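You operate a simulated robot arm through the tools that you are given. There is no shell and no other tool. Be economical: measure what you need, move in short steps, check, and stop when the job is done.

You are at the controls of a simulated robot arm. One attempt, no reset.

JOB
Fit the blue strip, set the seal time from the orange card and heat the sealer.
Fine: lock the strip with the yellow catch before the heat goes on; wait for the HOT lamp.

Only the result counts: the job must be done as asked and must still hold three seconds after the hand-in. Knocking over, shifting, dropping, spilling or breaking anything else fails it. A push-on lid holds only when it is set on centred and level and pressed home; a screw cap is set on level and turned clockwise until tight.

ROBOT AND FRAMES
A 6-joint arm with a two-finger parallel gripper, fixed in place. Base frame: the origin is at the foot of the arm, x ahead of it, y to its left, z up; the work surface is at about z = 6. Lengths are in mm, angles in degrees, forces in N, time in s.
With the tool pointing down near the work surface it reaches from about 140 to 580 mm from the base axis. Its first joint turns from -66.0 to 66.0 degrees. Payload 2.1 kg.
The TCP is the grasp point between the finger pads, 30 mm short of the fingertips. In the tool frame z runs along the fingers and y along their closing line. Largest opening 94 mm; finger width 28, thickness 10; the body of the gripper, 50 by 96 mm, starts 55 mm behind the TCP.
Orientation is that of the tool frame in the base frame, as [roll, pitch, yaw] about the fixed x, y, z axes, in that order (R = Rz(yaw) Ry(pitch) Rx(roll)). With the fingers straight down and closing along the base's y, the tool's x points along the base's -x, its y along +y and its z along -z.

CONTROLS
- The arm moves only by the tool step_arm. Its argument "steps" is a list of rows, each an object of numbers (a shift or turn left out is 0, a gripper value left out holds the last): "rx", "ry", "rz": the turn, a rotation vector about the base's x, y, z in units of 90 degrees (1.0 is 90 degrees); "x", "y", "z": the shift along the base's x, y, z in units of 300 mm (1.0 is 300 mm); "hand": the gripper command, from -1 (fully open) to 1 (shut), values between in proportion. In form: [{"rx": .., "ry": .., "rz": .., "x": .., "y": .., "z": .., "hand": ..}, ...]. A call has 1 to 8 rows; each row is the pose to reach, as a shift and turn from the pose commanded when the call began. A call with a number of a shift or a turn outside -1 to 1 is refused whole. Each row takes 0.2 s and may step no farther than 50 mm and 8.6 degrees from the row before; otherwise, or with a gripper value out of range, the whole call is refused. Where a pose cannot be reached the arm comes as near as it can. A force on the tool above 40 N (or 10 N above the force at the start of the call, whichever is more), or a blocked arm, ends the call early, and 0.2 s more pass. Each finger travels about 72 mm/s and halts on what it meets, pressing with about 45 N; the grip force reading is that of the motor and also rises with nothing between the fingers. The clock runs only during rows and for 0.2 s after the last one: add rows that repeat a pose to give the fingers time. It gives the time, the measured TCP pose, the force on the tool (base axes), the opening and the grip force at its end, in the units of the frame above (readings bear some noise).
- Cameras (640 x 400 px; columns grow to the right, rows downward): "scene" is fixed at [80, -393.5, 497.1]; the picture's right is [0.51, -0.86, 0.00], its down [-0.39, -0.23, -0.89] and it looks along [0.76, 0.46, -0.46] (base axes); focal length 214 px, centre (320, 200). "wrist" rides on the gripper at [76, 14, -103] in the tool frame; the picture's right is [-0.18, 0.98, 0.00], its down [-0.75, -0.14, -0.64] and it looks along [-0.63, -0.12, 0.77] (tool axes); focal length 243 px, centre (320, 200).
- get_image(camera): a new picture of that camera. The clock stands still meanwhile.
- probe_pixels(camera, pixels): for up to 12 pixels [column, row] of the newest picture of that camera ("zoom" is the newest enlarged one), the place [x, y, z] in the base frame of the surface seen there, good to about 2 mm. The clock stands still meanwhile.
- zoom(camera, box): a new picture of the part [left, top, right, bottom] of that camera's present view, enlarged. The clock stands still meanwhile.
- hand_in(): hands the job in; it is judged then, once.

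Go step by step. Measure first, check grasps and placings, and put right what went wrong. The budget is 80 turns and 34 pictures, counting those below and the enlarged ones. Unless the task says otherwise, let go and move clear before handing in, and close with one line.

The tools are called as name(argument=value, ...) on one line, values as JSON. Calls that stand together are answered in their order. step_arm: Moves the arm, as the interface text tells. Its arguments: {"type":"object","properties":{"steps":{"type":"array"}},"required":["steps"]} The other tools are called the same way: get_image (camera) takes a picture; probe_pixels (camera, pixels) gives the place of the surface under pixels of a picture; zoom (camera, box) takes an enlarged picture of a part of a camera's view; hand_in () hands the job in.

At the start:

```text
time_s: 0.0
eef_pos: [254.4, -145.4, 432.3]
ee_rot: [-179.9, 0.0, -179.9]
force: [-0.3, -0.8, 0.3]
width: 94.2
gripper_force: 0.0
```

scene: 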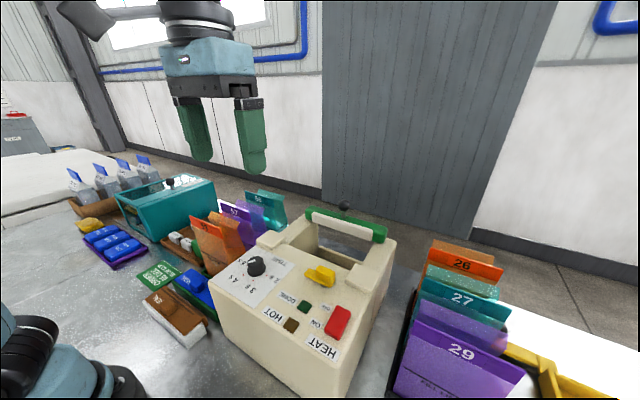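
wrist: 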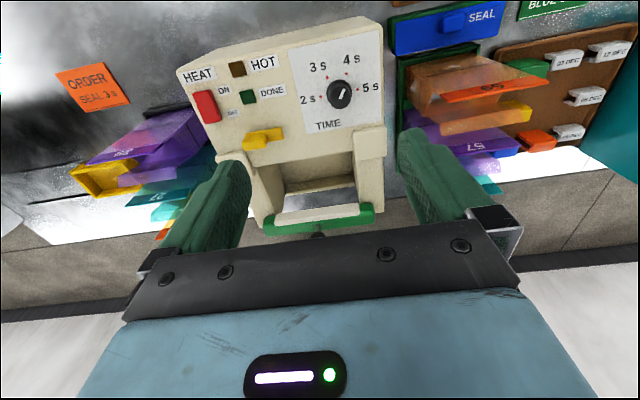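

The wrist view shows an orange card at (92,88) reading "SEAL 3s" and a blue SEAL strip at (450,25). I'll zoom in on these before measuring.

zoom(camera="wrist", box=[40, 0, 400, 225])

zoom(camera="scene", box=[60, 180, 400, 392])

probe_pixels(camera="scene", pixels=[[257, 266], [319, 274], [337, 321], [292, 325], [303, 307], [193, 284], [173, 308], [345, 225], [103, 234], [123, 248], [348, 255], [317, 237]])

```text
1.78 times, centred on (220, 112) of wrist
```

zoom: 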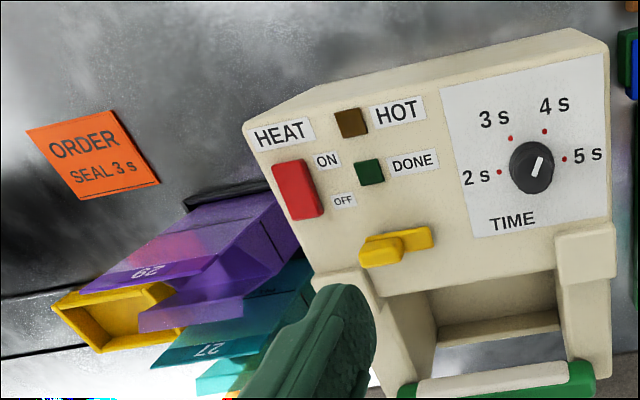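

```text
1.88 times, centred on (230, 286) of scene
```

zoom: 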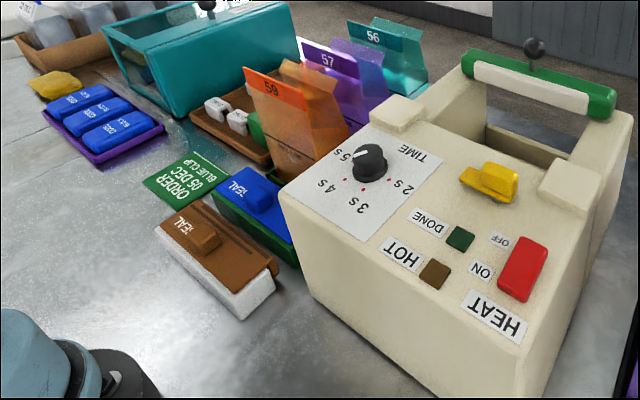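

```text
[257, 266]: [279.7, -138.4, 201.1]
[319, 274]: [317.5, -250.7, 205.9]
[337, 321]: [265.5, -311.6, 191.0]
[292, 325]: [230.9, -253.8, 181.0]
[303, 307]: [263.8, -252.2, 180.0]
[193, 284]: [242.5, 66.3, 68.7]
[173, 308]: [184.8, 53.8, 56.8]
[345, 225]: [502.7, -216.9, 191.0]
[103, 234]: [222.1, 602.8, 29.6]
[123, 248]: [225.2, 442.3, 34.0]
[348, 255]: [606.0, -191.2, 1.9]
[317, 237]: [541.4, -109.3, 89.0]
```

The order is 3 s and the dial currently points near 5 s. Next I'll look closely at the strip and at the sealer's bay.

zoom(camera="scene", box=[270, 195, 410, 300])

zoom(camera="scene", box=[130, 240, 240, 355])

```text
3.81 times, centred on (340, 248) of scene
```

zoom: 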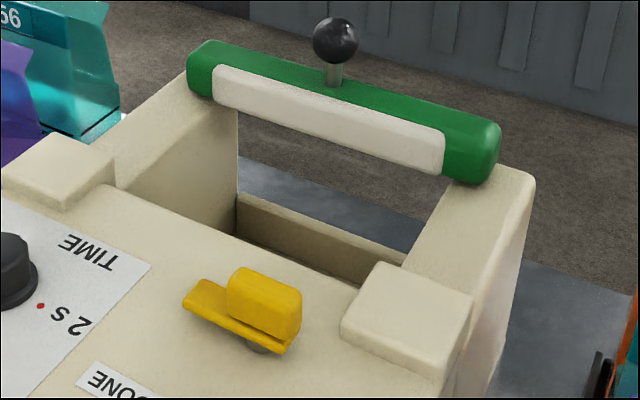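

```text
3.48 times, centred on (185, 298) of scene
```

zoom: 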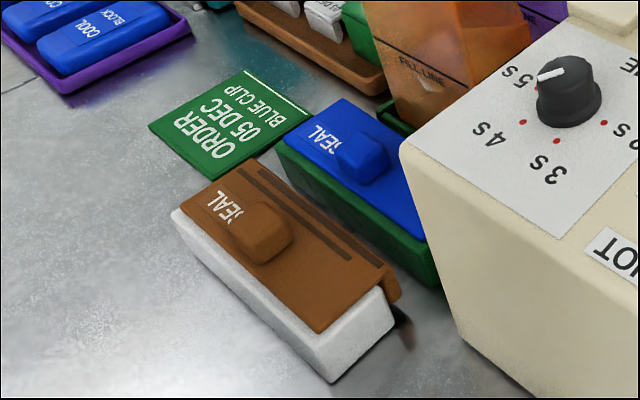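

I need the bay geometry, so I'll zoom the wrist view on the bay and the strip and probe the points I can see.

zoom(camera="wrist", box=[190, 70, 410, 245])

probe_pixels(camera="wrist", pixels=[[342, 93], [347, 87], [338, 94], [252, 140], [272, 133], [237, 168], [370, 143], [305, 162], [315, 185], [310, 215], [310, 225], [455, 20]])

```text
2.29 times, centred on (300, 158) of wrist
```

zoom: 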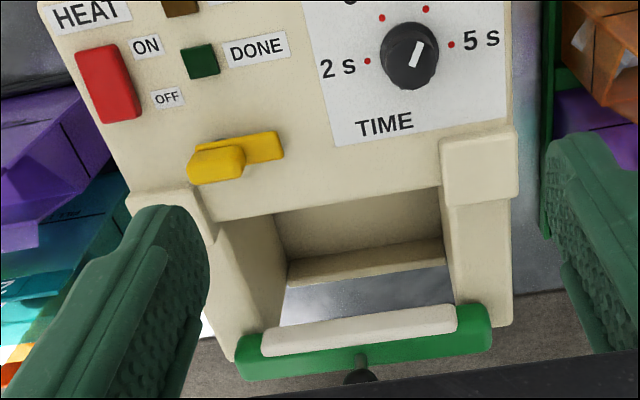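

```text
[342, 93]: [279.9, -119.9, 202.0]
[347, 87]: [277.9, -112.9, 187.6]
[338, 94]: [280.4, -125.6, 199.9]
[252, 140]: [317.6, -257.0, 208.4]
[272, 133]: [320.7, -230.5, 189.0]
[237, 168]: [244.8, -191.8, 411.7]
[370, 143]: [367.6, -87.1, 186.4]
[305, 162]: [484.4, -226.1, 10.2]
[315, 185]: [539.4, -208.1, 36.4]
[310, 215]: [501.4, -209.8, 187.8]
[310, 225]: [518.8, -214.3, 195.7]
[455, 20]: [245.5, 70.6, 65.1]
```

Now I'll probe the blue strip's corners, the guide blocks, the arms and the bay floor.

probe_pixels(camera="scene", pixels=[[188, 270], [183, 281], [211, 306], [207, 287], [196, 279], [186, 276], [190, 286], [203, 312], [199, 270], [240, 290], [178, 299], [172, 305]])

probe_pixels(camera="scene", pixels=[[272, 245], [293, 240], [282, 233], [285, 230], [312, 256], [346, 262], [352, 275], [372, 270], [361, 256], [375, 241], [320, 232], [330, 254]])

probe_pixels(camera="wrist", pixels=[[270, 148], [334, 137], [345, 154], [295, 153], [330, 152], [285, 165], [340, 165], [385, 140], [380, 170], [250, 205], [355, 190], [300, 178]])

```text
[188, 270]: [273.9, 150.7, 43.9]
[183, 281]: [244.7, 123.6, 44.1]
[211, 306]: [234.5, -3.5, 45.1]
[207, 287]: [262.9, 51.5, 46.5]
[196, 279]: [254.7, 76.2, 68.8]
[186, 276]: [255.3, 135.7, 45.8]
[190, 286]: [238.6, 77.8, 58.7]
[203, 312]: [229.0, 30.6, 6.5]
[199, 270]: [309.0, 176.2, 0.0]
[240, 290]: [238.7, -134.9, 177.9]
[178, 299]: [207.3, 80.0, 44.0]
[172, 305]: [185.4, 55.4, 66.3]
```

```text
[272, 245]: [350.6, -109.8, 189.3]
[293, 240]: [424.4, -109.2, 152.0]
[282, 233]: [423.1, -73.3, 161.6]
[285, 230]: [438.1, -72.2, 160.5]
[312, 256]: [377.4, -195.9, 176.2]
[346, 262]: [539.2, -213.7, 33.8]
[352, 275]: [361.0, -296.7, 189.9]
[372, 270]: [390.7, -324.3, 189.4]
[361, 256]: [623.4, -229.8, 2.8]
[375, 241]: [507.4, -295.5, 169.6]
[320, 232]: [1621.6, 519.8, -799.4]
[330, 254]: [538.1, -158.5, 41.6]
```

```text
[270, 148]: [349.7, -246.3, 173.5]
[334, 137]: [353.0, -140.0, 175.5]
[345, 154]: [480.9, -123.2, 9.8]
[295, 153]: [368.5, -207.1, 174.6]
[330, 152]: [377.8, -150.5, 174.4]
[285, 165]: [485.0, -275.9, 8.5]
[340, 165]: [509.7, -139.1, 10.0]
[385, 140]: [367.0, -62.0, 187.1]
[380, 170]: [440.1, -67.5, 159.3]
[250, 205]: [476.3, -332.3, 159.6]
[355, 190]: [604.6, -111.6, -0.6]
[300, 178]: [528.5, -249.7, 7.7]
```

The strip lies along y at x≈235–275 with its top at z≈44. On the sealer, the guide blocks sit at x≈350–390 and the catch at (318,-257,208). I'll move the wrist camera over the strip for a better look.

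step_arm(steps=[{"x": -0.01, "y": 0.14, "z": -0.05, "hand": -1}, {"x": -0.02, "y": 0.28, "z": -0.1}, {"x": -0.03, "y": 0.42, "z": -0.15}, {"x": -0.04, "y": 0.56, "z": -0.2}, {"x": -0.05, "y": 0.7, "z": -0.25}])

get_image(camera="wrist")

```text
time_s: 1.2
eef_pos: [238.4, 65.8, 358.6]
ee_rot: [-179.9, 0.0, -180.0]
force: [0.6, -0.3, -0.4]
width: 94.0
gripper_force: 0.1
```

```text
26 pictures are left
```

wrist: 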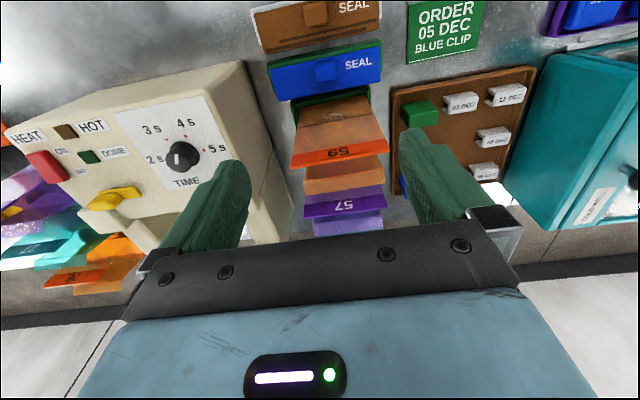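

The whole blue strip is now in view around (325,70). I'll zoom in and probe its corners and knob.

zoom(camera="wrist", box=[240, 0, 400, 105])

probe_pixels(camera="wrist", pixels=[[269, 66], [379, 42], [381, 75], [279, 97], [316, 62], [334, 61], [316, 79], [335, 77], [325, 70], [325, 90], [290, 80], [330, 53]])

probe_pixels(camera="wrist", pixels=[[283, 100], [385, 85], [262, 52], [382, 27], [305, 16], [327, 13], [300, 45], [330, 98], [320, 104], [345, 110], [267, 72], [300, 92]])

```text
3.81 times, centred on (320, 52) of wrist
```

zoom: 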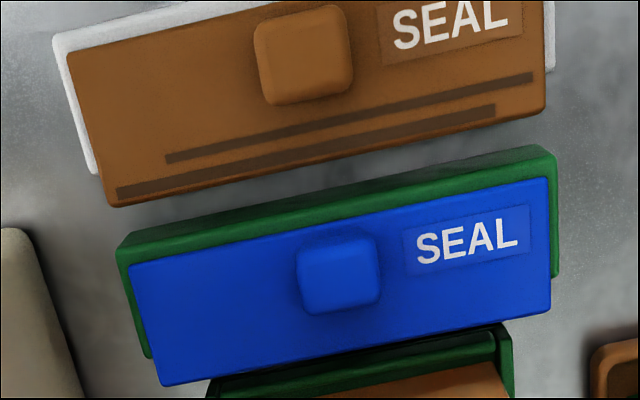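

```text
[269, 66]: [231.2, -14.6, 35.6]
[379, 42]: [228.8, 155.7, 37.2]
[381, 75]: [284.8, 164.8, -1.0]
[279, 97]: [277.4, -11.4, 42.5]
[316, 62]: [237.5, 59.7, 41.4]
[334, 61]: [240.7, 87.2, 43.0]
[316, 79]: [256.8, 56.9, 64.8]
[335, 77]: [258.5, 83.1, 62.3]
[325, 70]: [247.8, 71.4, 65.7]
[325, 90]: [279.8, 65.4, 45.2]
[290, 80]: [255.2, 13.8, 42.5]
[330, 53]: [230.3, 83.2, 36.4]
```

```text
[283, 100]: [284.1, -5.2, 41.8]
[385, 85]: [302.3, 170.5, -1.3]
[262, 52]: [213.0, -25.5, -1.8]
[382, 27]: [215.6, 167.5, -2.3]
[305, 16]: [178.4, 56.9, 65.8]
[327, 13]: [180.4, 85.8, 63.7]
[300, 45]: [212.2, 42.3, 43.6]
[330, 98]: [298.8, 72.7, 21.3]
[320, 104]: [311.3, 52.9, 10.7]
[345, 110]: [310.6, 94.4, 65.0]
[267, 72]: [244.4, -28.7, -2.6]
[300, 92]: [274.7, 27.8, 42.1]
```

The blue plate spans about x 233–284 and y -14–152, with its knob near (248,71) and top at z≈65. Now I'll look at the sealer from closer in to find where the plate seats.

step_arm(steps=[{"x": 0.03, "y": -0.15, "z": 0}, {"x": 0.06, "y": -0.3}, {"x": 0.09, "y": -0.45}, {"x": 0.12, "y": -0.6}, {"x": 0.16, "y": -0.75}, {"x": 0.2, "y": -0.89}])

get_image(camera="wrist")

```text
time_s: 2.6
eef_pos: [298.8, -200.8, 359.3]
ee_rot: [-180.0, 0.0, -179.9]
force: [-0.3, -0.4, 0.6]
width: 93.9
gripper_force: 0.1
```

```text
24 pictures are left
```

wrist: 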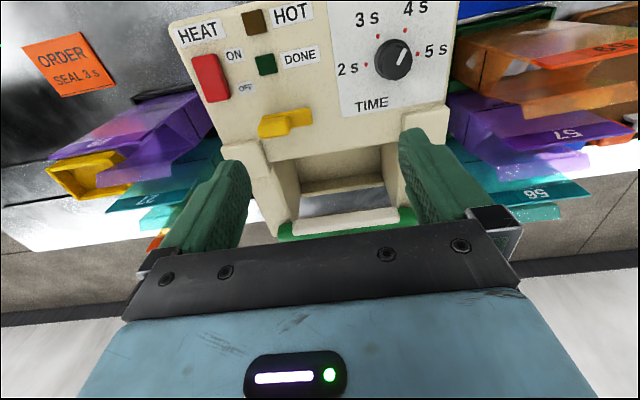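

zoom(camera="wrist", box=[180, 0, 460, 175])

probe_pixels(camera="wrist", pixels=[[267, 160], [402, 135], [380, 143], [290, 158], [268, 152], [268, 145], [398, 125], [402, 115], [335, 149], [260, 125], [290, 128], [312, 116]])

probe_pixels(camera="wrist", pixels=[[302, 110], [272, 137], [288, 115], [448, 108], [440, 130], [427, 108], [395, 60], [402, 53], [390, 70], [210, 75], [215, 95], [205, 60]])

```text
2.29 times, centred on (320, 88) of wrist
```

zoom: 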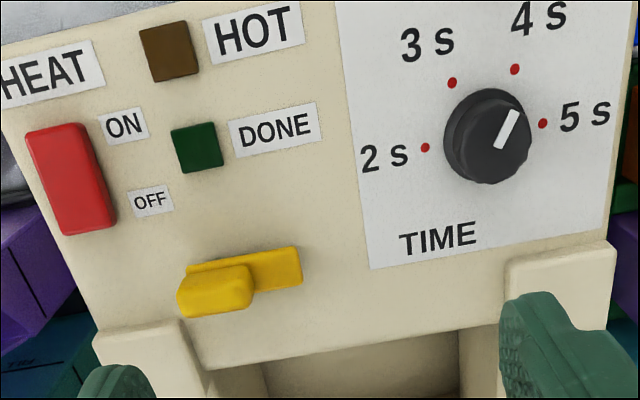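

```text
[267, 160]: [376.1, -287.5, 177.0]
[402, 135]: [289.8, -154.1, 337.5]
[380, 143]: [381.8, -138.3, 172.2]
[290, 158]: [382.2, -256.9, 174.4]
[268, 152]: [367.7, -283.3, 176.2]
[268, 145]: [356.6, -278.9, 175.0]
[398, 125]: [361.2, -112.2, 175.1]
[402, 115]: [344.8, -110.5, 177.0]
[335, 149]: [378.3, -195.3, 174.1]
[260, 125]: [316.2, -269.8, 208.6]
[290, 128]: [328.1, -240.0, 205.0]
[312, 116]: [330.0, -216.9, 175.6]
```

```text
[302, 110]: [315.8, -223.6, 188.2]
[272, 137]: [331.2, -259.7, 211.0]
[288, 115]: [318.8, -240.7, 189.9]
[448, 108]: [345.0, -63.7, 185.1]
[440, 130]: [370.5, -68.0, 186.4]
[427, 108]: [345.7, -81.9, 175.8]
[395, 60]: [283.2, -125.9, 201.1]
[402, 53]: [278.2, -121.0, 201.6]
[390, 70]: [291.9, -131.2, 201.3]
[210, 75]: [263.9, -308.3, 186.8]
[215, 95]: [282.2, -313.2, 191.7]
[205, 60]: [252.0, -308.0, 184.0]
```

The panel sits at z≈175 and its edge is at x≈382. I need the guide blocks' inner faces precisely, so I'll zoom in tighter on both.

zoom(camera="wrist", box=[215, 90, 311, 150])

zoom(camera="scene", box=[255, 215, 391, 300])

```text
6.67 times, centred on (263, 120) of wrist
```

zoom: 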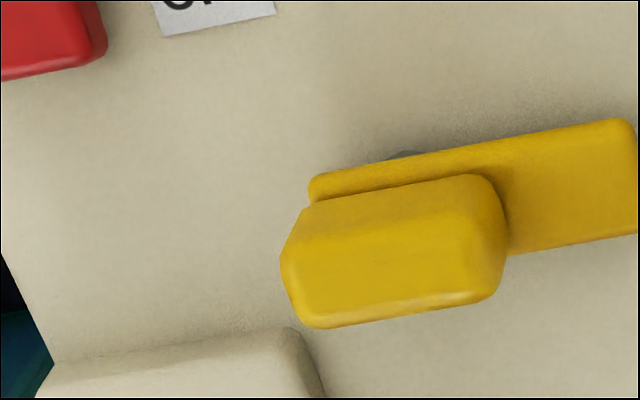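

```text
4.71 times, centred on (323, 258) of scene
```

zoom: 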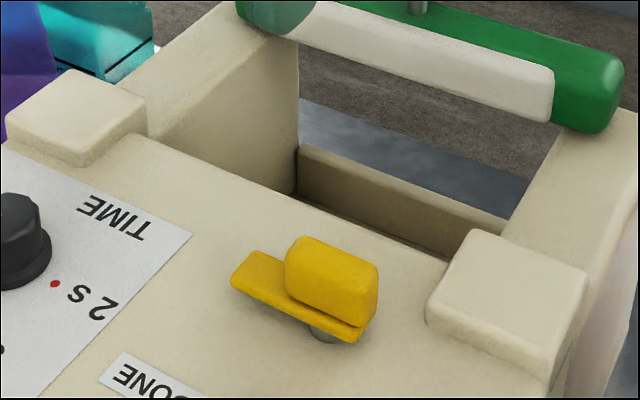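

The catch pivots at its y≈-255 end, and its arm at z≈187 will swing toward +x over the strip. I'll probe the block faces, panel edge and catch on this zoom.

probe_pixels(camera="zoom", pixels=[[143, 110], [143, 125], [85, 160], [150, 137], [440, 300], [430, 310], [470, 235], [445, 262], [240, 280], [350, 335], [322, 336], [296, 160]])

probe_pixels(camera="zoom", pixels=[[422, 310], [428, 290], [470, 258], [95, 168], [130, 145], [140, 90], [300, 240], [370, 270], [365, 310], [290, 270], [260, 255], [300, 300]])

```text
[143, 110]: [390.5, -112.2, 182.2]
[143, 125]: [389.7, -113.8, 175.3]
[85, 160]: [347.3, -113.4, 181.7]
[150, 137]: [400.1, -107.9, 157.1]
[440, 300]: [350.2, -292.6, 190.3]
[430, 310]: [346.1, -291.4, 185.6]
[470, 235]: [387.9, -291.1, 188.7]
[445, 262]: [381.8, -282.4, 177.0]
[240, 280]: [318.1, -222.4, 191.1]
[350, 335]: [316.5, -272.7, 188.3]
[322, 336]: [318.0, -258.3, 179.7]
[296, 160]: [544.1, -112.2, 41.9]
```

```text
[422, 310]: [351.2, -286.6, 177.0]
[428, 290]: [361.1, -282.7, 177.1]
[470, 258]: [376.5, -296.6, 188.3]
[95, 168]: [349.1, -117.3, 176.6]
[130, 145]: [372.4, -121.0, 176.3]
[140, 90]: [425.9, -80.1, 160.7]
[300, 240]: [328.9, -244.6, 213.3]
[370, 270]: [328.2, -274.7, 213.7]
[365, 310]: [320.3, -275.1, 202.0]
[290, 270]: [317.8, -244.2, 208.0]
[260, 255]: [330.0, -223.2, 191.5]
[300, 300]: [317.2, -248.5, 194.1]
```

The gap between the blocks runs from y=-289.5 to -112.5, centred on -201, and the panel edge is at x≈385. Next I'll go above the blue knob at (249,70.5).

step_arm(steps=[{"x": -0.03, "y": 0.15, "hand": -1}, {"x": -0.06, "y": 0.3}, {"x": -0.09, "y": 0.45}, {"x": -0.12, "y": 0.6}, {"x": -0.145, "y": 0.75}, {"x": -0.166, "y": 0.904}, {"x": -0.166, "y": 0.904, "z": -0.15}, {"x": -0.166, "y": 0.904, "z": -0.31}])

step_arm(steps=[{"z": -0.16}, {"z": -0.32}, {"z": -0.45}, {"z": -0.45}])

zoom(camera="scene", box=[110, 180, 270, 340])

```text
time_s: 4.4
eef_pos: [249.7, 70.1, 263.4]
ee_rot: [-179.8, 0.0, -179.9]
force: [-1.0, -0.6, -0.3]
width: 93.9
gripper_force: 0.0
```

```text
time_s: 5.4
eef_pos: [249.1, 69.8, 129.5]
ee_rot: [-179.8, 0.0, -180.0]
force: [-0.2, 0.4, 0.3]
width: 94.0
gripper_force: 0.0
```

```text
2.50 times, centred on (190, 260) of scene
```

zoom: 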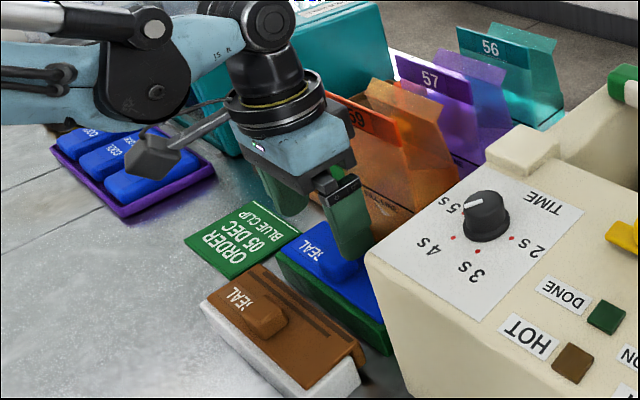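

The fingers straddle the knob with clear space on both sides. I'll lower to z≈78 and grip.

step_arm(steps=[{"z": -0.12}, {"z": -0.173}, {"z": -0.173, "hand": 1}, {"z": -0.173, "hand": 1}, {"z": -0.173, "hand": 1}, {"z": -0.173, "hand": 1}])

```text
time_s: 6.8
eef_pos: [249.8, 69.2, 79.1]
ee_rot: [-179.9, 0.0, -180.0]
force: [-0.5, -0.1, -0.3]
width: 31.0
gripper_force: 44.8
```

It's gripped at width 31 with 44.8 N. I'll lift straight up and inspect.

step_arm(steps=[{"z": 0.07}, {"z": 0.15}, {"z": 0.3}, {"z": 0.45}, {"z": 0.6}, {"z": 0.75}])

zoom(camera="scene", box=[110, 120, 270, 280])

```text
time_s: 8.2
eef_pos: [249.4, 69.2, 303.5]
ee_rot: [-179.9, -0.1, -180.0]
force: [0.1, -0.5, -1.6]
width: 31.0
gripper_force: 45.5
```

```text
2.50 times, centred on (190, 200) of scene
```

zoom: 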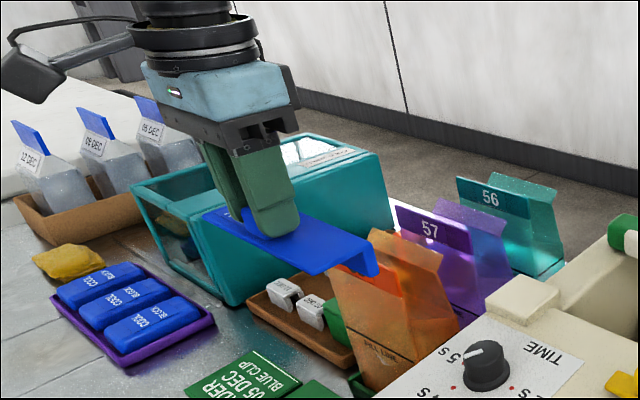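

The plate came up level, with a lip hanging on its +x edge at (370,265). I'll probe the plate end and the lip.

probe_pixels(camera="zoom", pixels=[[328, 270], [320, 272], [352, 258], [365, 270], [374, 275], [376, 262], [370, 245], [345, 262], [205, 215], [330, 262], [375, 250], [367, 276]])

```text
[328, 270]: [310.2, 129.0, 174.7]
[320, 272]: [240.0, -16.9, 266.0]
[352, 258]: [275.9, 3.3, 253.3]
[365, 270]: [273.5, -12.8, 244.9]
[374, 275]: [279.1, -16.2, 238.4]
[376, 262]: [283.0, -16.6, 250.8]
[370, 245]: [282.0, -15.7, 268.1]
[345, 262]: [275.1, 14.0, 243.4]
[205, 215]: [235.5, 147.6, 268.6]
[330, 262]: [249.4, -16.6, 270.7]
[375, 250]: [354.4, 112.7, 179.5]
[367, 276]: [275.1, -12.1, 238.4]
```

The lip runs from x≈274 to 283 and its bottom is at z≈238, about 30 below the plate top. I'll use the wrist view for the plate's far end.

get_image(camera="wrist")

```text
18 pictures are left
```

wrist: 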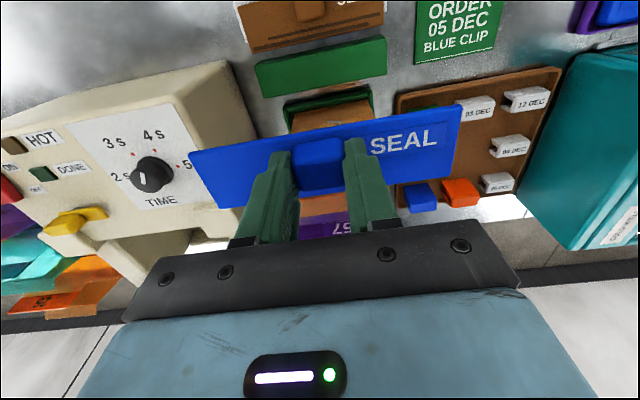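

probe_pixels(camera="wrist", pixels=[[191, 156], [193, 170], [218, 205], [210, 195], [459, 108], [458, 125], [451, 165], [452, 172], [330, 131], [250, 143], [420, 114], [222, 206]])

```text
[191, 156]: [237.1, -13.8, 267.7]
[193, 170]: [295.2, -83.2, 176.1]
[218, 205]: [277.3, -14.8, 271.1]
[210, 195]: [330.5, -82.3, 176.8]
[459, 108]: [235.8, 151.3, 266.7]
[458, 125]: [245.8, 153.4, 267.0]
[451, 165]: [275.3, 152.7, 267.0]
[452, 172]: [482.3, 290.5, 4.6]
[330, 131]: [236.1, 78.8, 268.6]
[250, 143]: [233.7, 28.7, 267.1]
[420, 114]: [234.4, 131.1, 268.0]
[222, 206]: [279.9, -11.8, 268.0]
```

The plate runs y -16 to 154.5, centred on the TCP. The seat target is therefore TCP y=-201 and x≈365 to start with, so the lip comes down past the panel edge. I'll carry it over at this height.

step_arm(steps=[{"x": 0.055, "y": -0.13, "hand": 1}, {"x": 0.11, "y": -0.26}, {"x": 0.165, "y": -0.39}, {"x": 0.22, "y": -0.52}, {"x": 0.275, "y": -0.65}, {"x": 0.33, "y": -0.78}, {"x": 0.385, "y": -0.9007}, {"x": 0.385, "y": -0.9007, "z": -0.08}])

step_arm(steps=[{"z": -0.04}, {"z": -0.04}])

zoom(camera="scene", box=[240, 170, 400, 270])

```text
time_s: 10.0
eef_pos: [363.4, -201.7, 279.4]
ee_rot: [-179.9, 0.0, 180.0]
force: [0.8, -0.6, -0.1]
width: 31.1
gripper_force: 44.3
```

```text
time_s: 10.6
eef_pos: [365.1, -201.9, 266.6]
ee_rot: [-179.9, 0.0, -180.0]
force: [-0.5, -0.6, 0.0]
width: 31.1
gripper_force: 45.1
```

```text
4.00 times, centred on (320, 220) of scene
```

zoom: 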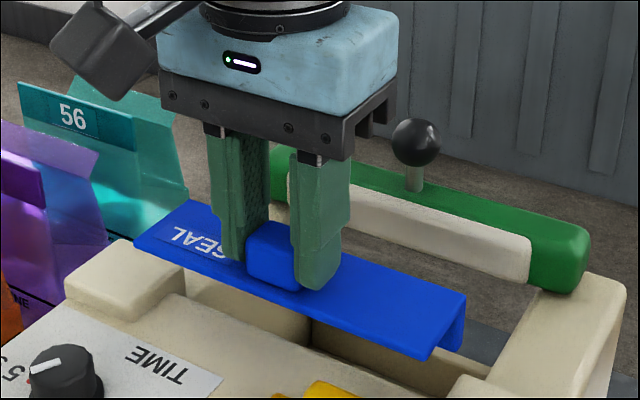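

The plate is level above the bay. I'll probe its near end and lip against the panel edge.

probe_pixels(camera="zoom", pixels=[[436, 355], [462, 318], [455, 345], [443, 348], [440, 352], [463, 300], [436, 352], [430, 358], [300, 345], [460, 348], [260, 320], [350, 362]])

```text
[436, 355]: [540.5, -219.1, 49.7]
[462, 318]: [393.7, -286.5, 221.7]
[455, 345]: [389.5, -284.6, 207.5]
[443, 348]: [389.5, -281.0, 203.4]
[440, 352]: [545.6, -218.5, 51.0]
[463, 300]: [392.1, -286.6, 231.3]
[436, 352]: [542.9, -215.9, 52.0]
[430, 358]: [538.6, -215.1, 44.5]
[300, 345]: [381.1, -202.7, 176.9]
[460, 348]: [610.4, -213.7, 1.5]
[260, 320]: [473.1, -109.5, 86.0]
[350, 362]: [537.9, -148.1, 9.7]
```

The lip's inner face is at about 389 against a panel edge of about 385, so it clears. I'll lower to just above the seat, shifting 1 mm in -x.

step_arm(steps=[{"x": -0.003, "y": 0.002, "z": -0.06}, {"x": -0.003, "y": 0.002, "z": -0.11}, {"x": -0.003, "y": 0.002, "z": -0.145}, {"x": -0.003, "y": 0.002, "z": -0.145}])

zoom(camera="scene", box=[250, 200, 400, 294])

```text
time_s: 11.6
eef_pos: [363.0, -200.9, 224.4]
ee_rot: [-179.9, 0.1, -180.0]
force: [-0.2, -0.2, -0.9]
width: 31.0
gripper_force: 44.9
```

```text
4.26 times, centred on (325, 247) of scene
```

zoom: 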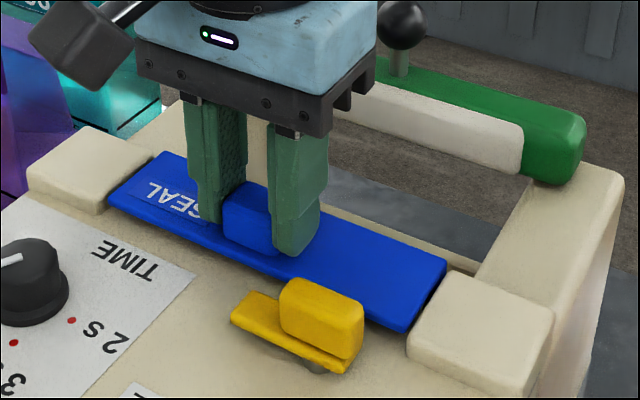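

The plate sits between the blocks with its lip below the panel edge. I'll lower in small steps until I feel contact.

step_arm(steps=[{"z": -0.01}, {"z": -0.017}, {"z": -0.022}, {"z": -0.022}])

```text
time_s: 12.6
eef_pos: [363.1, -201.2, 217.3]
ee_rot: [-179.9, 0.0, -179.9]
force: [0.2, 0.4, 0.1]
width: 30.9
gripper_force: 44.6
```

step_arm(steps=[{"z": -0.005}, {"z": -0.01}, {"z": -0.01}])

```text
time_s: 13.3
eef_pos: [362.6, -201.1, 217.1]
ee_rot: [-179.9, -0.1, 180.0]
force: [-0.9, 1.0, 9.0]
width: 30.9
gripper_force: 45.2
stopped in row 3: the force on the tool passed its limit (the readings are from after the stop); the commanded pose is now the measured one
```

Contact came at TCP z≈217, so the plate is resting on the panel. I'll ease it toward -x to bring the lip up to the edge, watching the force.

step_arm(steps=[{"z": 0.002}, {"x": -0.003, "z": 0.002}, {"x": -0.006, "z": 0.002}, {"x": -0.006, "z": 0.002}])

zoom(camera="scene", box=[250, 200, 400, 294])

```text
time_s: 14.3
eef_pos: [361.7, -201.6, 216.1]
ee_rot: [-179.9, 0.0, 180.0]
force: [0.0, -0.1, -0.7]
width: 31.0
gripper_force: 45.3
```

```text
4.26 times, centred on (325, 247) of scene
```

zoom: 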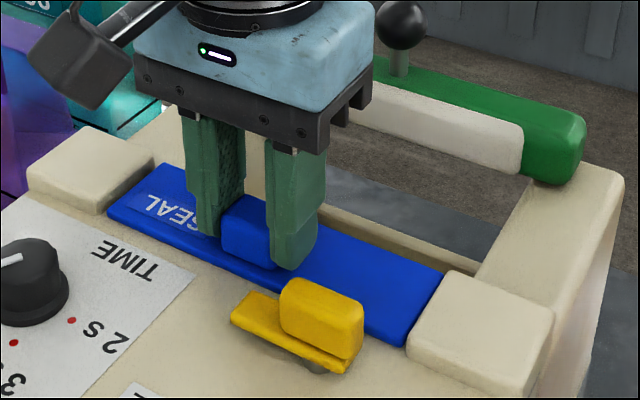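

The plate looks flat between the blocks and there is no side force. I'll probe its rear edge, height and front edge before releasing.

probe_pixels(camera="zoom", pixels=[[120, 205], [380, 315], [405, 335], [440, 275], [150, 175], [408, 345], [200, 250], [442, 265], [320, 225], [340, 280], [425, 300], [115, 195]])

step_arm(steps=[{"z": -0.004}, {"z": -0.008}, {"z": -0.008}])

```text
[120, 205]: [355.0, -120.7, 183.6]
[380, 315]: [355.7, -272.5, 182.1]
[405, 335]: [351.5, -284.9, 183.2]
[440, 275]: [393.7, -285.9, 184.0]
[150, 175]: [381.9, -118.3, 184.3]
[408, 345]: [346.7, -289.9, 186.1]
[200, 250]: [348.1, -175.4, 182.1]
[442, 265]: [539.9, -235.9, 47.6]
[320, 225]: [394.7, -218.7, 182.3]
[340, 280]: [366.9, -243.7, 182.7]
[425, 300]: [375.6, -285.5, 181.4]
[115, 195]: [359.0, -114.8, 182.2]
```

```text
time_s: 14.9
eef_pos: [361.6, -201.2, 216.7]
ee_rot: [-179.9, 0.0, 179.9]
force: [-0.3, 0.2, 8.9]
width: 30.9
gripper_force: 44.8
stopped in row 3: the force on the tool passed its limit (the readings are from after the stop); the commanded pose is now the measured one
```

The plate is seated at z≈182. I'll try a little more -x to find the lip's contact with the panel edge.

step_arm(steps=[{"z": 0.003}, {"x": -0.004, "z": 0.003}, {"x": -0.008, "z": 0.003}, {"x": -0.012, "z": 0.003}])

```text
time_s: 15.9
eef_pos: [358.2, -202.0, 216.4]
ee_rot: [-179.9, 0.1, 180.0]
force: [5.6, -0.2, -1.2]
width: 30.8
gripper_force: 45.0
```

The 5.6 N in x shows the lip touching the edge at about x=358.5. I'll back off about 1 mm, press lightly and open.

step_arm(steps=[{"x": 0.004}, {"x": 0.004, "z": -0.003}, {"x": 0.004, "z": -0.003, "hand": 0.4}, {"x": 0.004, "z": -0.003, "hand": 0.0}, {"x": 0.004, "z": -0.003, "hand": 0.0}, {"x": 0.004, "z": -0.003, "hand": -0.2}, {"x": 0.004, "z": 0.1, "hand": -0.2}, {"x": 0.004, "z": 0.25, "hand": -0.2}])

zoom(camera="scene", box=[250, 200, 400, 294])

```text
time_s: 17.7
eef_pos: [359.0, -201.0, 291.4]
ee_rot: [-180.0, 0.1, 179.9]
force: [0.4, -0.4, 0.7]
width: 56.4
gripper_force: 0.0
```

```text
4.26 times, centred on (325, 247) of scene
```

zoom: 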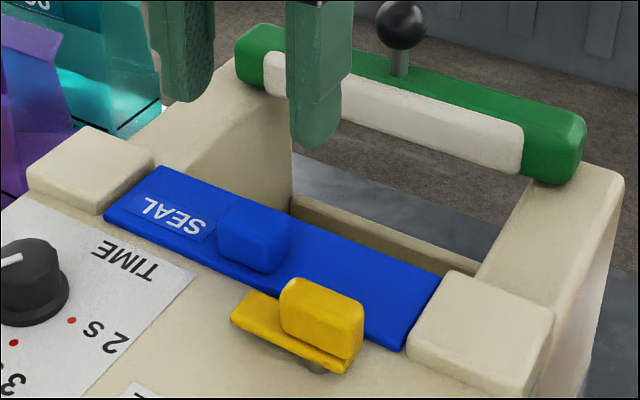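

The strip stayed seated. Now I'll view the catch from the wrist camera to find its pivot exactly.

step_arm(steps=[{"x": -0.08, "y": -0.04, "z": 0.06}, {"x": -0.17, "y": -0.08, "z": 0.12}, {"x": -0.26, "y": -0.12, "z": 0.12, "hand": -0.2}])

zoom(camera="wrist", box=[180, 40, 420, 190])

```text
time_s: 18.5
eef_pos: [280.3, -237.1, 328.2]
ee_rot: [-179.8, -0.1, -179.9]
force: [-0.1, 0.0, -0.1]
width: 56.4
gripper_force: 0.1
```

```text
2.67 times, centred on (300, 115) of wrist
```

zoom: 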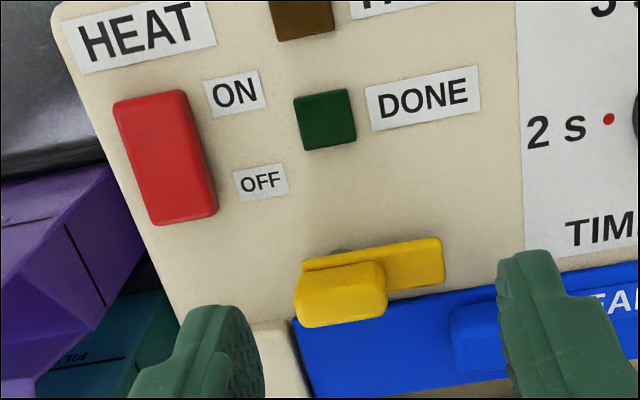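

probe_pixels(camera="zoom", pixels=[[300, 320], [297, 300], [383, 290], [380, 268], [310, 278], [440, 245], [442, 280], [305, 262], [340, 251], [384, 312], [306, 322], [340, 300]])

probe_pixels(camera="zoom", pixels=[[120, 105], [178, 95], [150, 220], [212, 212], [165, 155], [155, 200], [140, 120], [190, 120], [345, 268], [345, 290], [420, 290], [415, 245]])

```text
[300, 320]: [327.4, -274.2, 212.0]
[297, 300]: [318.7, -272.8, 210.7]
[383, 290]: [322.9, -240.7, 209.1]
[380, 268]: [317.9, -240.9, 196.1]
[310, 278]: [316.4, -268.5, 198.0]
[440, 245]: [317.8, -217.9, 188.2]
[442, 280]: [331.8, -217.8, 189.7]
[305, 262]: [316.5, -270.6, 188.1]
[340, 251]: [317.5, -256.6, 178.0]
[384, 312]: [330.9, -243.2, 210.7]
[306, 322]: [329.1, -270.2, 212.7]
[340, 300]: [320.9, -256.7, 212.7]
```

```text
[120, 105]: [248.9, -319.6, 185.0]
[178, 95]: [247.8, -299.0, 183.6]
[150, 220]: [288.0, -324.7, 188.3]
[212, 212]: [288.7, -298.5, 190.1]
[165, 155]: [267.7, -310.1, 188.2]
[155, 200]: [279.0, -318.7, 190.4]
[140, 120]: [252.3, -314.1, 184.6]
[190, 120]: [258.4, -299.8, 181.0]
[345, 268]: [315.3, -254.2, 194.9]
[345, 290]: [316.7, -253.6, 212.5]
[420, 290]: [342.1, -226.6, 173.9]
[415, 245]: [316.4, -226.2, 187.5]
```

The catch knob is centred at about (324,-258), spans z 190–212, and sits over its pivot. I'll go over it, lower and grip.

step_arm(steps=[{"x": 0.1457, "y": -0.07, "hand": -0.2}, {"x": 0.1457, "y": -0.07, "z": -0.1}, {"x": 0.1457, "y": -0.07, "z": -0.2}, {"x": 0.1457, "y": -0.07, "z": -0.28}, {"x": 0.1457, "y": -0.07, "z": -0.338}, {"x": 0.1457, "y": -0.07, "z": -0.338}])

step_arm(steps=[{"hand": 0.2}, {"hand": 0.5}, {"hand": 0.5}])

```text
time_s: 19.9
eef_pos: [324.5, -258.8, 225.5]
ee_rot: [-179.9, 0.0, -180.0]
force: [0.4, -0.3, 0.9]
width: 56.4
gripper_force: 0.0
```

```text
time_s: 20.7
eef_pos: [324.7, -258.6, 225.4]
ee_rot: [-180.0, 0.0, 180.0]
force: [0.0, 4.6, -5.7]
width: 35.7
gripper_force: 45.0
```

The knob is gripped at 35.7 wide. I'll turn it clockwise, first by 30° to check the force.

step_arm(steps=[{"rz": -0.08}, {"rz": -0.16}, {"rz": -0.24}, {"rz": -0.33}])

```text
time_s: 21.7
eef_pos: [324.5, -258.6, 226.0]
ee_rot: [-179.9, 0.0, 150.1]
force: [-3.9, 0.0, -5.3]
width: 36.0
gripper_force: 45.4
```

step_arm(steps=[{"rz": -0.09}, {"rz": -0.18}, {"rz": -0.27}, {"rz": -0.36}, {"rz": -0.45}, {"rz": -0.54}, {"rz": -0.62}, {"rz": -0.67}])

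get_image(camera="scene")

```text
time_s: 23.5
eef_pos: [324.3, -258.5, 226.1]
ee_rot: [-179.9, 0.1, 89.8]
force: [-17.3, -11.1, -32.6]
width: 35.8
gripper_force: 45.2
```

```text
12 pictures are left
```

scene: 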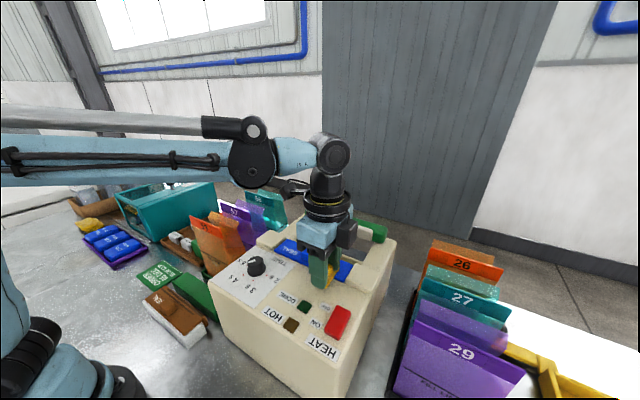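

The turn reached 90° with rising force, so it's at its stop. I'll open, rise and inspect.

step_arm(steps=[{"hand": 0.2}, {"hand": -0.1}, {"hand": -0.2}, {"z": 0.08, "hand": -0.2}, {"z": 0.2}, {"z": 0.36}, {"z": 0.45}])

zoom(camera="scene", box=[250, 210, 400, 364])

```text
time_s: 25.1
eef_pos: [324.7, -257.3, 362.0]
ee_rot: [-179.9, 0.0, 89.9]
force: [-0.2, 0.4, -0.1]
width: 56.3
gripper_force: 0.1
```

```text
2.60 times, centred on (325, 287) of scene
```

zoom: 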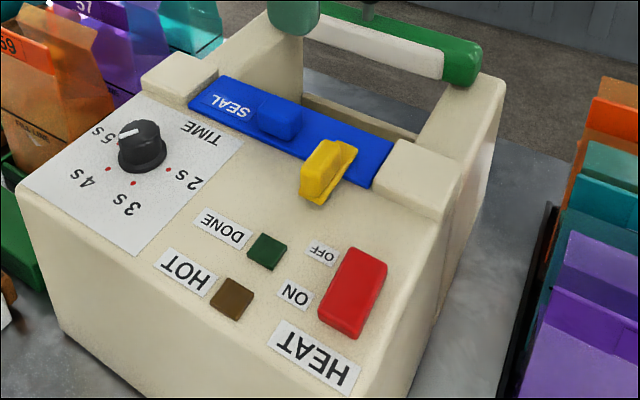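

The catch now lies across the strip. I'll probe its tip, the dial knob, its pointer, the time dots and the rocker.

zoom(camera="scene", box=[225, 235, 335, 305])

probe_pixels(camera="scene", pixels=[[387, 268], [384, 272], [345, 330], [334, 328], [330, 337], [340, 311], [350, 312], [337, 318], [385, 267], [332, 272], [385, 266], [330, 326]])

```text
5.71 times, centred on (280, 270) of scene
```

zoom: 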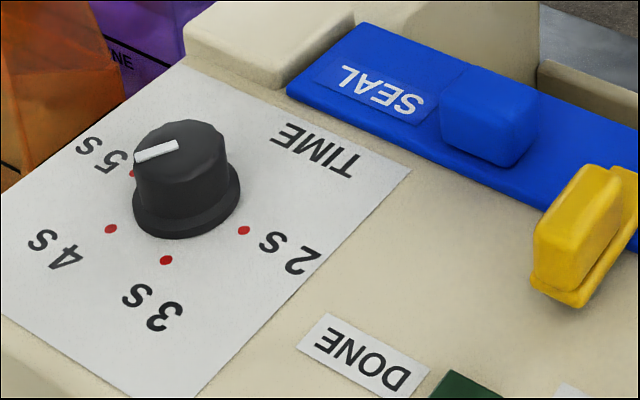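

```text
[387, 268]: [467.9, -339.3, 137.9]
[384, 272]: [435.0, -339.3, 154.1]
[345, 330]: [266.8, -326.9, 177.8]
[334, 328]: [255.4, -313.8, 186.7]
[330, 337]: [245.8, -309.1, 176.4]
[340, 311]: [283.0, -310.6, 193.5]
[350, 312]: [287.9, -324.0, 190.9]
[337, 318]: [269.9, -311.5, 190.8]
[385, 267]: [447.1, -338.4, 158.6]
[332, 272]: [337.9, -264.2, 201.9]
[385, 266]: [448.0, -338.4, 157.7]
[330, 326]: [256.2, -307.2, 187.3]
```

probe_pixels(camera="zoom", pixels=[[111, 229], [166, 260], [243, 230], [131, 174], [138, 156], [177, 145], [180, 122], [145, 172], [222, 155], [195, 180], [135, 225], [235, 195]])

probe_pixels(camera="zoom", pixels=[[187, 236], [188, 214], [632, 175], [625, 225], [637, 200], [580, 300], [550, 297], [139, 150], [160, 185], [212, 130], [150, 130], [178, 150]])

```text
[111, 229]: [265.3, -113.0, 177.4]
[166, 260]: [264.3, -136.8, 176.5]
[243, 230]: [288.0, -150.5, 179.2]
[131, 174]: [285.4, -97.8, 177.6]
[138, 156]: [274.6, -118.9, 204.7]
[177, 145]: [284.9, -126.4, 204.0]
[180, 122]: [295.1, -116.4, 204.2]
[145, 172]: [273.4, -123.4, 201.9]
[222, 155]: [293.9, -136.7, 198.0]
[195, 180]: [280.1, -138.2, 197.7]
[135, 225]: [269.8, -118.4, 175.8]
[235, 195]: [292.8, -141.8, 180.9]
```

```text
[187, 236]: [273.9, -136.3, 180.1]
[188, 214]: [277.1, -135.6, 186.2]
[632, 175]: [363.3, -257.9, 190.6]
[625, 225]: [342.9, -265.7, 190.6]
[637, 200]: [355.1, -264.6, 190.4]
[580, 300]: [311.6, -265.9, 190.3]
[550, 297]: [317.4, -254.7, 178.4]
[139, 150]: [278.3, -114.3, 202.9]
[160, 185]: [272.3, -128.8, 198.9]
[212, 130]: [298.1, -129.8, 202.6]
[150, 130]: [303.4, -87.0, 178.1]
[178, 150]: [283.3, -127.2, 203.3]
```

The catch tip at x≈364 overlaps the strip. Fitting the dots puts the dial centre at about (286,-126), and the pointer direction matches 4 s, so reaching 3 s takes +60° (CCW). I'll go above the dial.

step_arm(steps=[{"x": -0.043, "y": 0.146, "hand": -0.2}, {"x": -0.086, "y": 0.292}, {"x": -0.129, "y": 0.4377}, {"x": -0.129, "y": 0.4377, "z": -0.14}, {"x": -0.129, "y": 0.4377, "z": -0.28}, {"x": -0.129, "y": 0.4377, "z": -0.37}, {"x": -0.129, "y": 0.4377, "z": -0.37}])

zoom(camera="scene", box=[215, 205, 325, 305])

```text
time_s: 26.7
eef_pos: [287.7, -126.9, 249.9]
ee_rot: [-179.9, 0.0, 89.9]
force: [-0.1, -0.8, 0.0]
width: 56.2
gripper_force: 0.0
```

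```text
4.00 times, centred on (270, 255) of scene
```

zoom: 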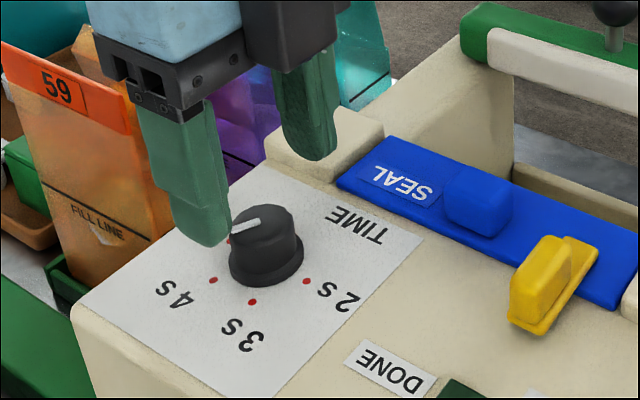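

The fingers straddle the dial. I'll lower to z≈217 and close.

step_arm(steps=[{"x": -0.004, "y": 0.003, "z": -0.06}, {"x": -0.004, "y": 0.003, "z": -0.11}, {"x": -0.004, "y": 0.003, "z": -0.11, "hand": 0.3}, {"x": -0.004, "y": 0.003, "z": -0.11, "hand": 0.7}, {"x": -0.004, "y": 0.003, "z": -0.11, "hand": 0.7}])

```text
time_s: 27.9
eef_pos: [285.3, -126.2, 218.4]
ee_rot: [-179.8, 0.0, 89.9]
force: [-5.8, 0.6, -7.1]
width: 29.1
gripper_force: 44.6
```

The dial is gripped at 29 wide. I'll turn it +60° now.

step_arm(steps=[{"x": -0.002, "rz": 0.085}, {"x": -0.002, "rz": 0.17}, {"x": -0.002, "rz": 0.255}, {"x": -0.002, "rz": 0.34}, {"x": -0.002, "rz": 0.425}, {"x": -0.002, "rz": 0.51}, {"x": -0.002, "rz": 0.59}, {"x": -0.002, "rz": 0.667}])

step_arm(steps=[{"hand": 0.3}, {"hand": -0.1}, {"hand": -0.2}, {"z": 0.1, "hand": -0.2}, {"z": 0.25}, {"z": 0.4}, {"x": -0.05, "y": -0.12, "z": 0.45}, {"x": -0.1, "y": -0.25, "z": 0.45}])

zoom(camera="scene", box=[215, 225, 325, 305])

```text
time_s: 29.7
eef_pos: [286.2, -125.9, 217.2]
ee_rot: [179.8, 0.4, 150.2]
force: [29.3, 11.7, -18.2]
width: 29.0
gripper_force: 45.1
```

```text
time_s: 31.5
eef_pos: [252.4, -201.0, 353.1]
ee_rot: [-179.9, 0.0, 150.0]
force: [0.4, -0.1, 0.7]
width: 56.5
gripper_force: 0.0
```

```text
5.00 times, centred on (270, 265) of scene
```

zoom: 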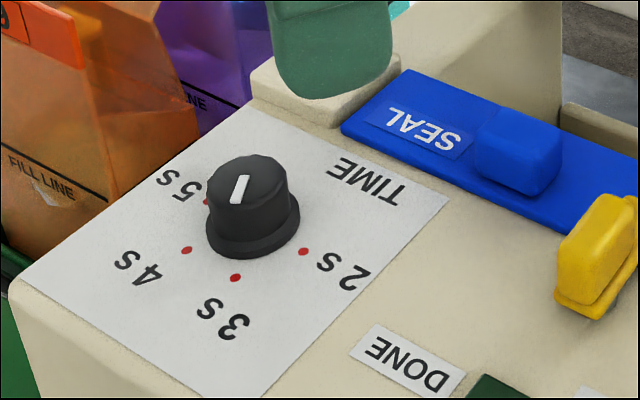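

The pointer now looks close to the 3 s dot, possibly a few degrees past it. I'll check it from the wrist camera.

zoom(camera="wrist", box=[350, 35, 454, 100])

```text
6.15 times, centred on (402, 68) of wrist
```

zoom: 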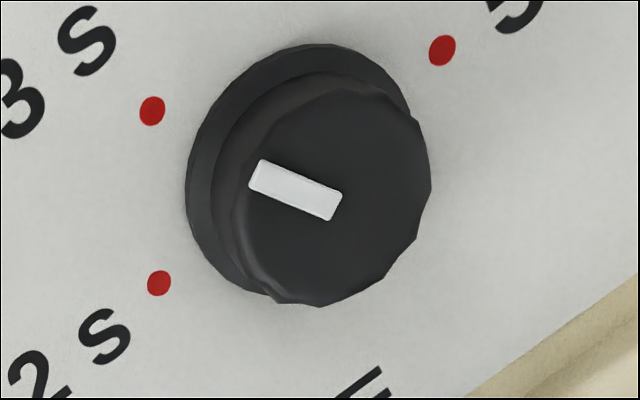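

In this view the pointer is at 21.2° and the 3 s dot at 20.7°, so the dial is exactly on 3 s. Now I'll look at the HEAT rocker and the lamps.

zoom(camera="scene", box=[270, 285, 370, 360])

probe_pixels(camera="zoom", pixels=[[400, 140], [460, 160], [430, 180], [410, 220], [400, 250], [380, 290], [350, 270], [390, 190], [475, 150], [430, 270]])

```text
5.33 times, centred on (320, 322) of scene
```

zoom: 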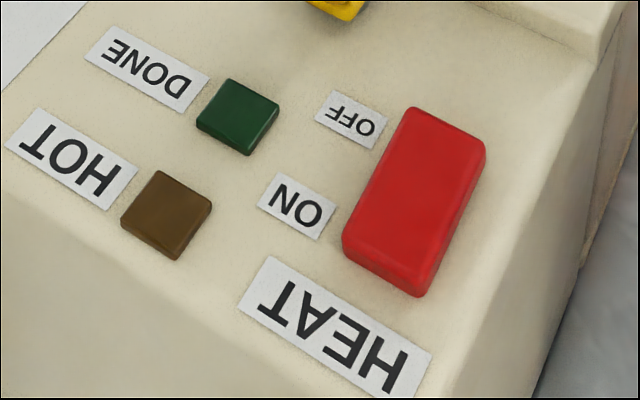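

```text
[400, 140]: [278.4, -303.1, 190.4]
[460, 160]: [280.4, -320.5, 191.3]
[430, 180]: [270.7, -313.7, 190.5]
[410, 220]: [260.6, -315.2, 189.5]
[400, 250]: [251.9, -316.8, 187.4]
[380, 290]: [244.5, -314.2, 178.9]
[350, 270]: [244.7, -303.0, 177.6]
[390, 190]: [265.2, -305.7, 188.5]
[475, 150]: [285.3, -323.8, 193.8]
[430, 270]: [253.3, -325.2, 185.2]
```

Both lamps are dark, so the heat is off. The rocker spans x 246–289 with its ON end at x≈250. I'll close the fingers, turn to yaw 90 and go above the ON end.

step_arm(steps=[{"y": -0.05, "rz": -0.085, "hand": 0.3}, {"y": -0.11, "rz": -0.17, "hand": 1}, {"y": -0.18, "rz": -0.255}, {"y": -0.25, "rz": -0.34}, {"y": -0.31, "rz": -0.425}, {"y": -0.368, "z": -0.1, "rz": -0.51}, {"y": -0.368, "z": -0.23, "rz": -0.59}, {"y": -0.368, "z": -0.36, "rz": -0.667}])

step_arm(steps=[{"z": -0.04}, {"z": -0.055}, {"z": -0.055}])

```text
time_s: 33.3
eef_pos: [254.7, -312.3, 243.1]
ee_rot: [-179.9, -0.1, 89.9]
force: [0.0, -0.2, 0.3]
width: 0.1
gripper_force: 32.8
```

```text
time_s: 34.1
eef_pos: [255.9, -311.6, 227.6]
ee_rot: [-179.9, 0.0, 90.0]
force: [-0.2, -1.0, 1.4]
width: 0.2
gripper_force: 33.1
```

I'm at x=255.9 and want about 250. I'll shift back and press down in small steps, watching the force.

step_arm(steps=[{"x": -0.02}, {"x": -0.02, "z": -0.015}, {"x": -0.02, "z": -0.025}, {"x": -0.02, "z": -0.033}, {"x": -0.02, "z": -0.04}, {"x": -0.02, "z": -0.047}])

```text
time_s: 35.5
eef_pos: [247.5, -310.8, 213.8]
ee_rot: [-180.0, 0.0, 89.9]
force: [-1.6, -0.9, 19.3]
width: 0.0
gripper_force: 33.2
```

I'm pressing with 19 N and the tip is at z≈184. I'll push slightly more, then rise and look.

step_arm(steps=[{"z": -0.005}, {"z": -0.01}, {"z": -0.01}])

step_arm(steps=[{"z": 0.03}, {"z": 0.1}, {"x": 0.1, "z": 0.2}, {"x": 0.2, "z": 0.3}])

zoom(camera="scene", box=[270, 285, 370, 360])

probe_pixels(camera="zoom", pixels=[[400, 140], [460, 160], [430, 180], [410, 220], [400, 250]])

```text
time_s: 36.0
eef_pos: [247.7, -310.3, 214.9]
ee_rot: [-179.9, 0.0, 90.1]
force: [-0.8, -0.1, 12.0]
width: 0.0
gripper_force: 32.8
stopped in row 2: the force on the tool passed its limit (the readings are from after the stop); the commanded pose is now the measured one
```

```text
time_s: 37.0
eef_pos: [307.7, -311.7, 304.7]
ee_rot: [-179.9, -0.1, 89.9]
force: [-0.9, 1.0, 0.5]
width: 0.0
gripper_force: 32.7
```

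```text
5.33 times, centred on (320, 322) of scene
```

zoom: 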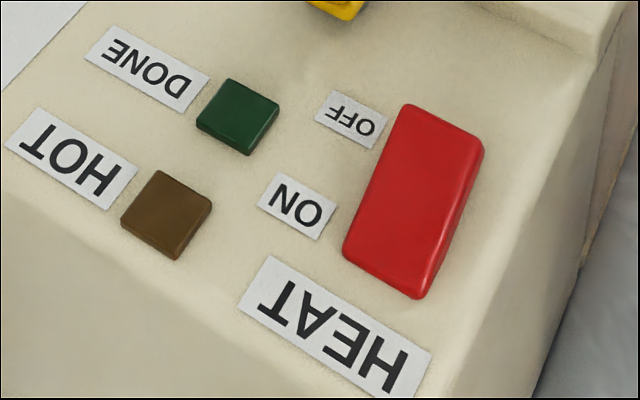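

```text
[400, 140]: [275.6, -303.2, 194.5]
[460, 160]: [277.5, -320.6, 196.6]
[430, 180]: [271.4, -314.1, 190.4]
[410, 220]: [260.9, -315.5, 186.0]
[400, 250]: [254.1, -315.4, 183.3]
```

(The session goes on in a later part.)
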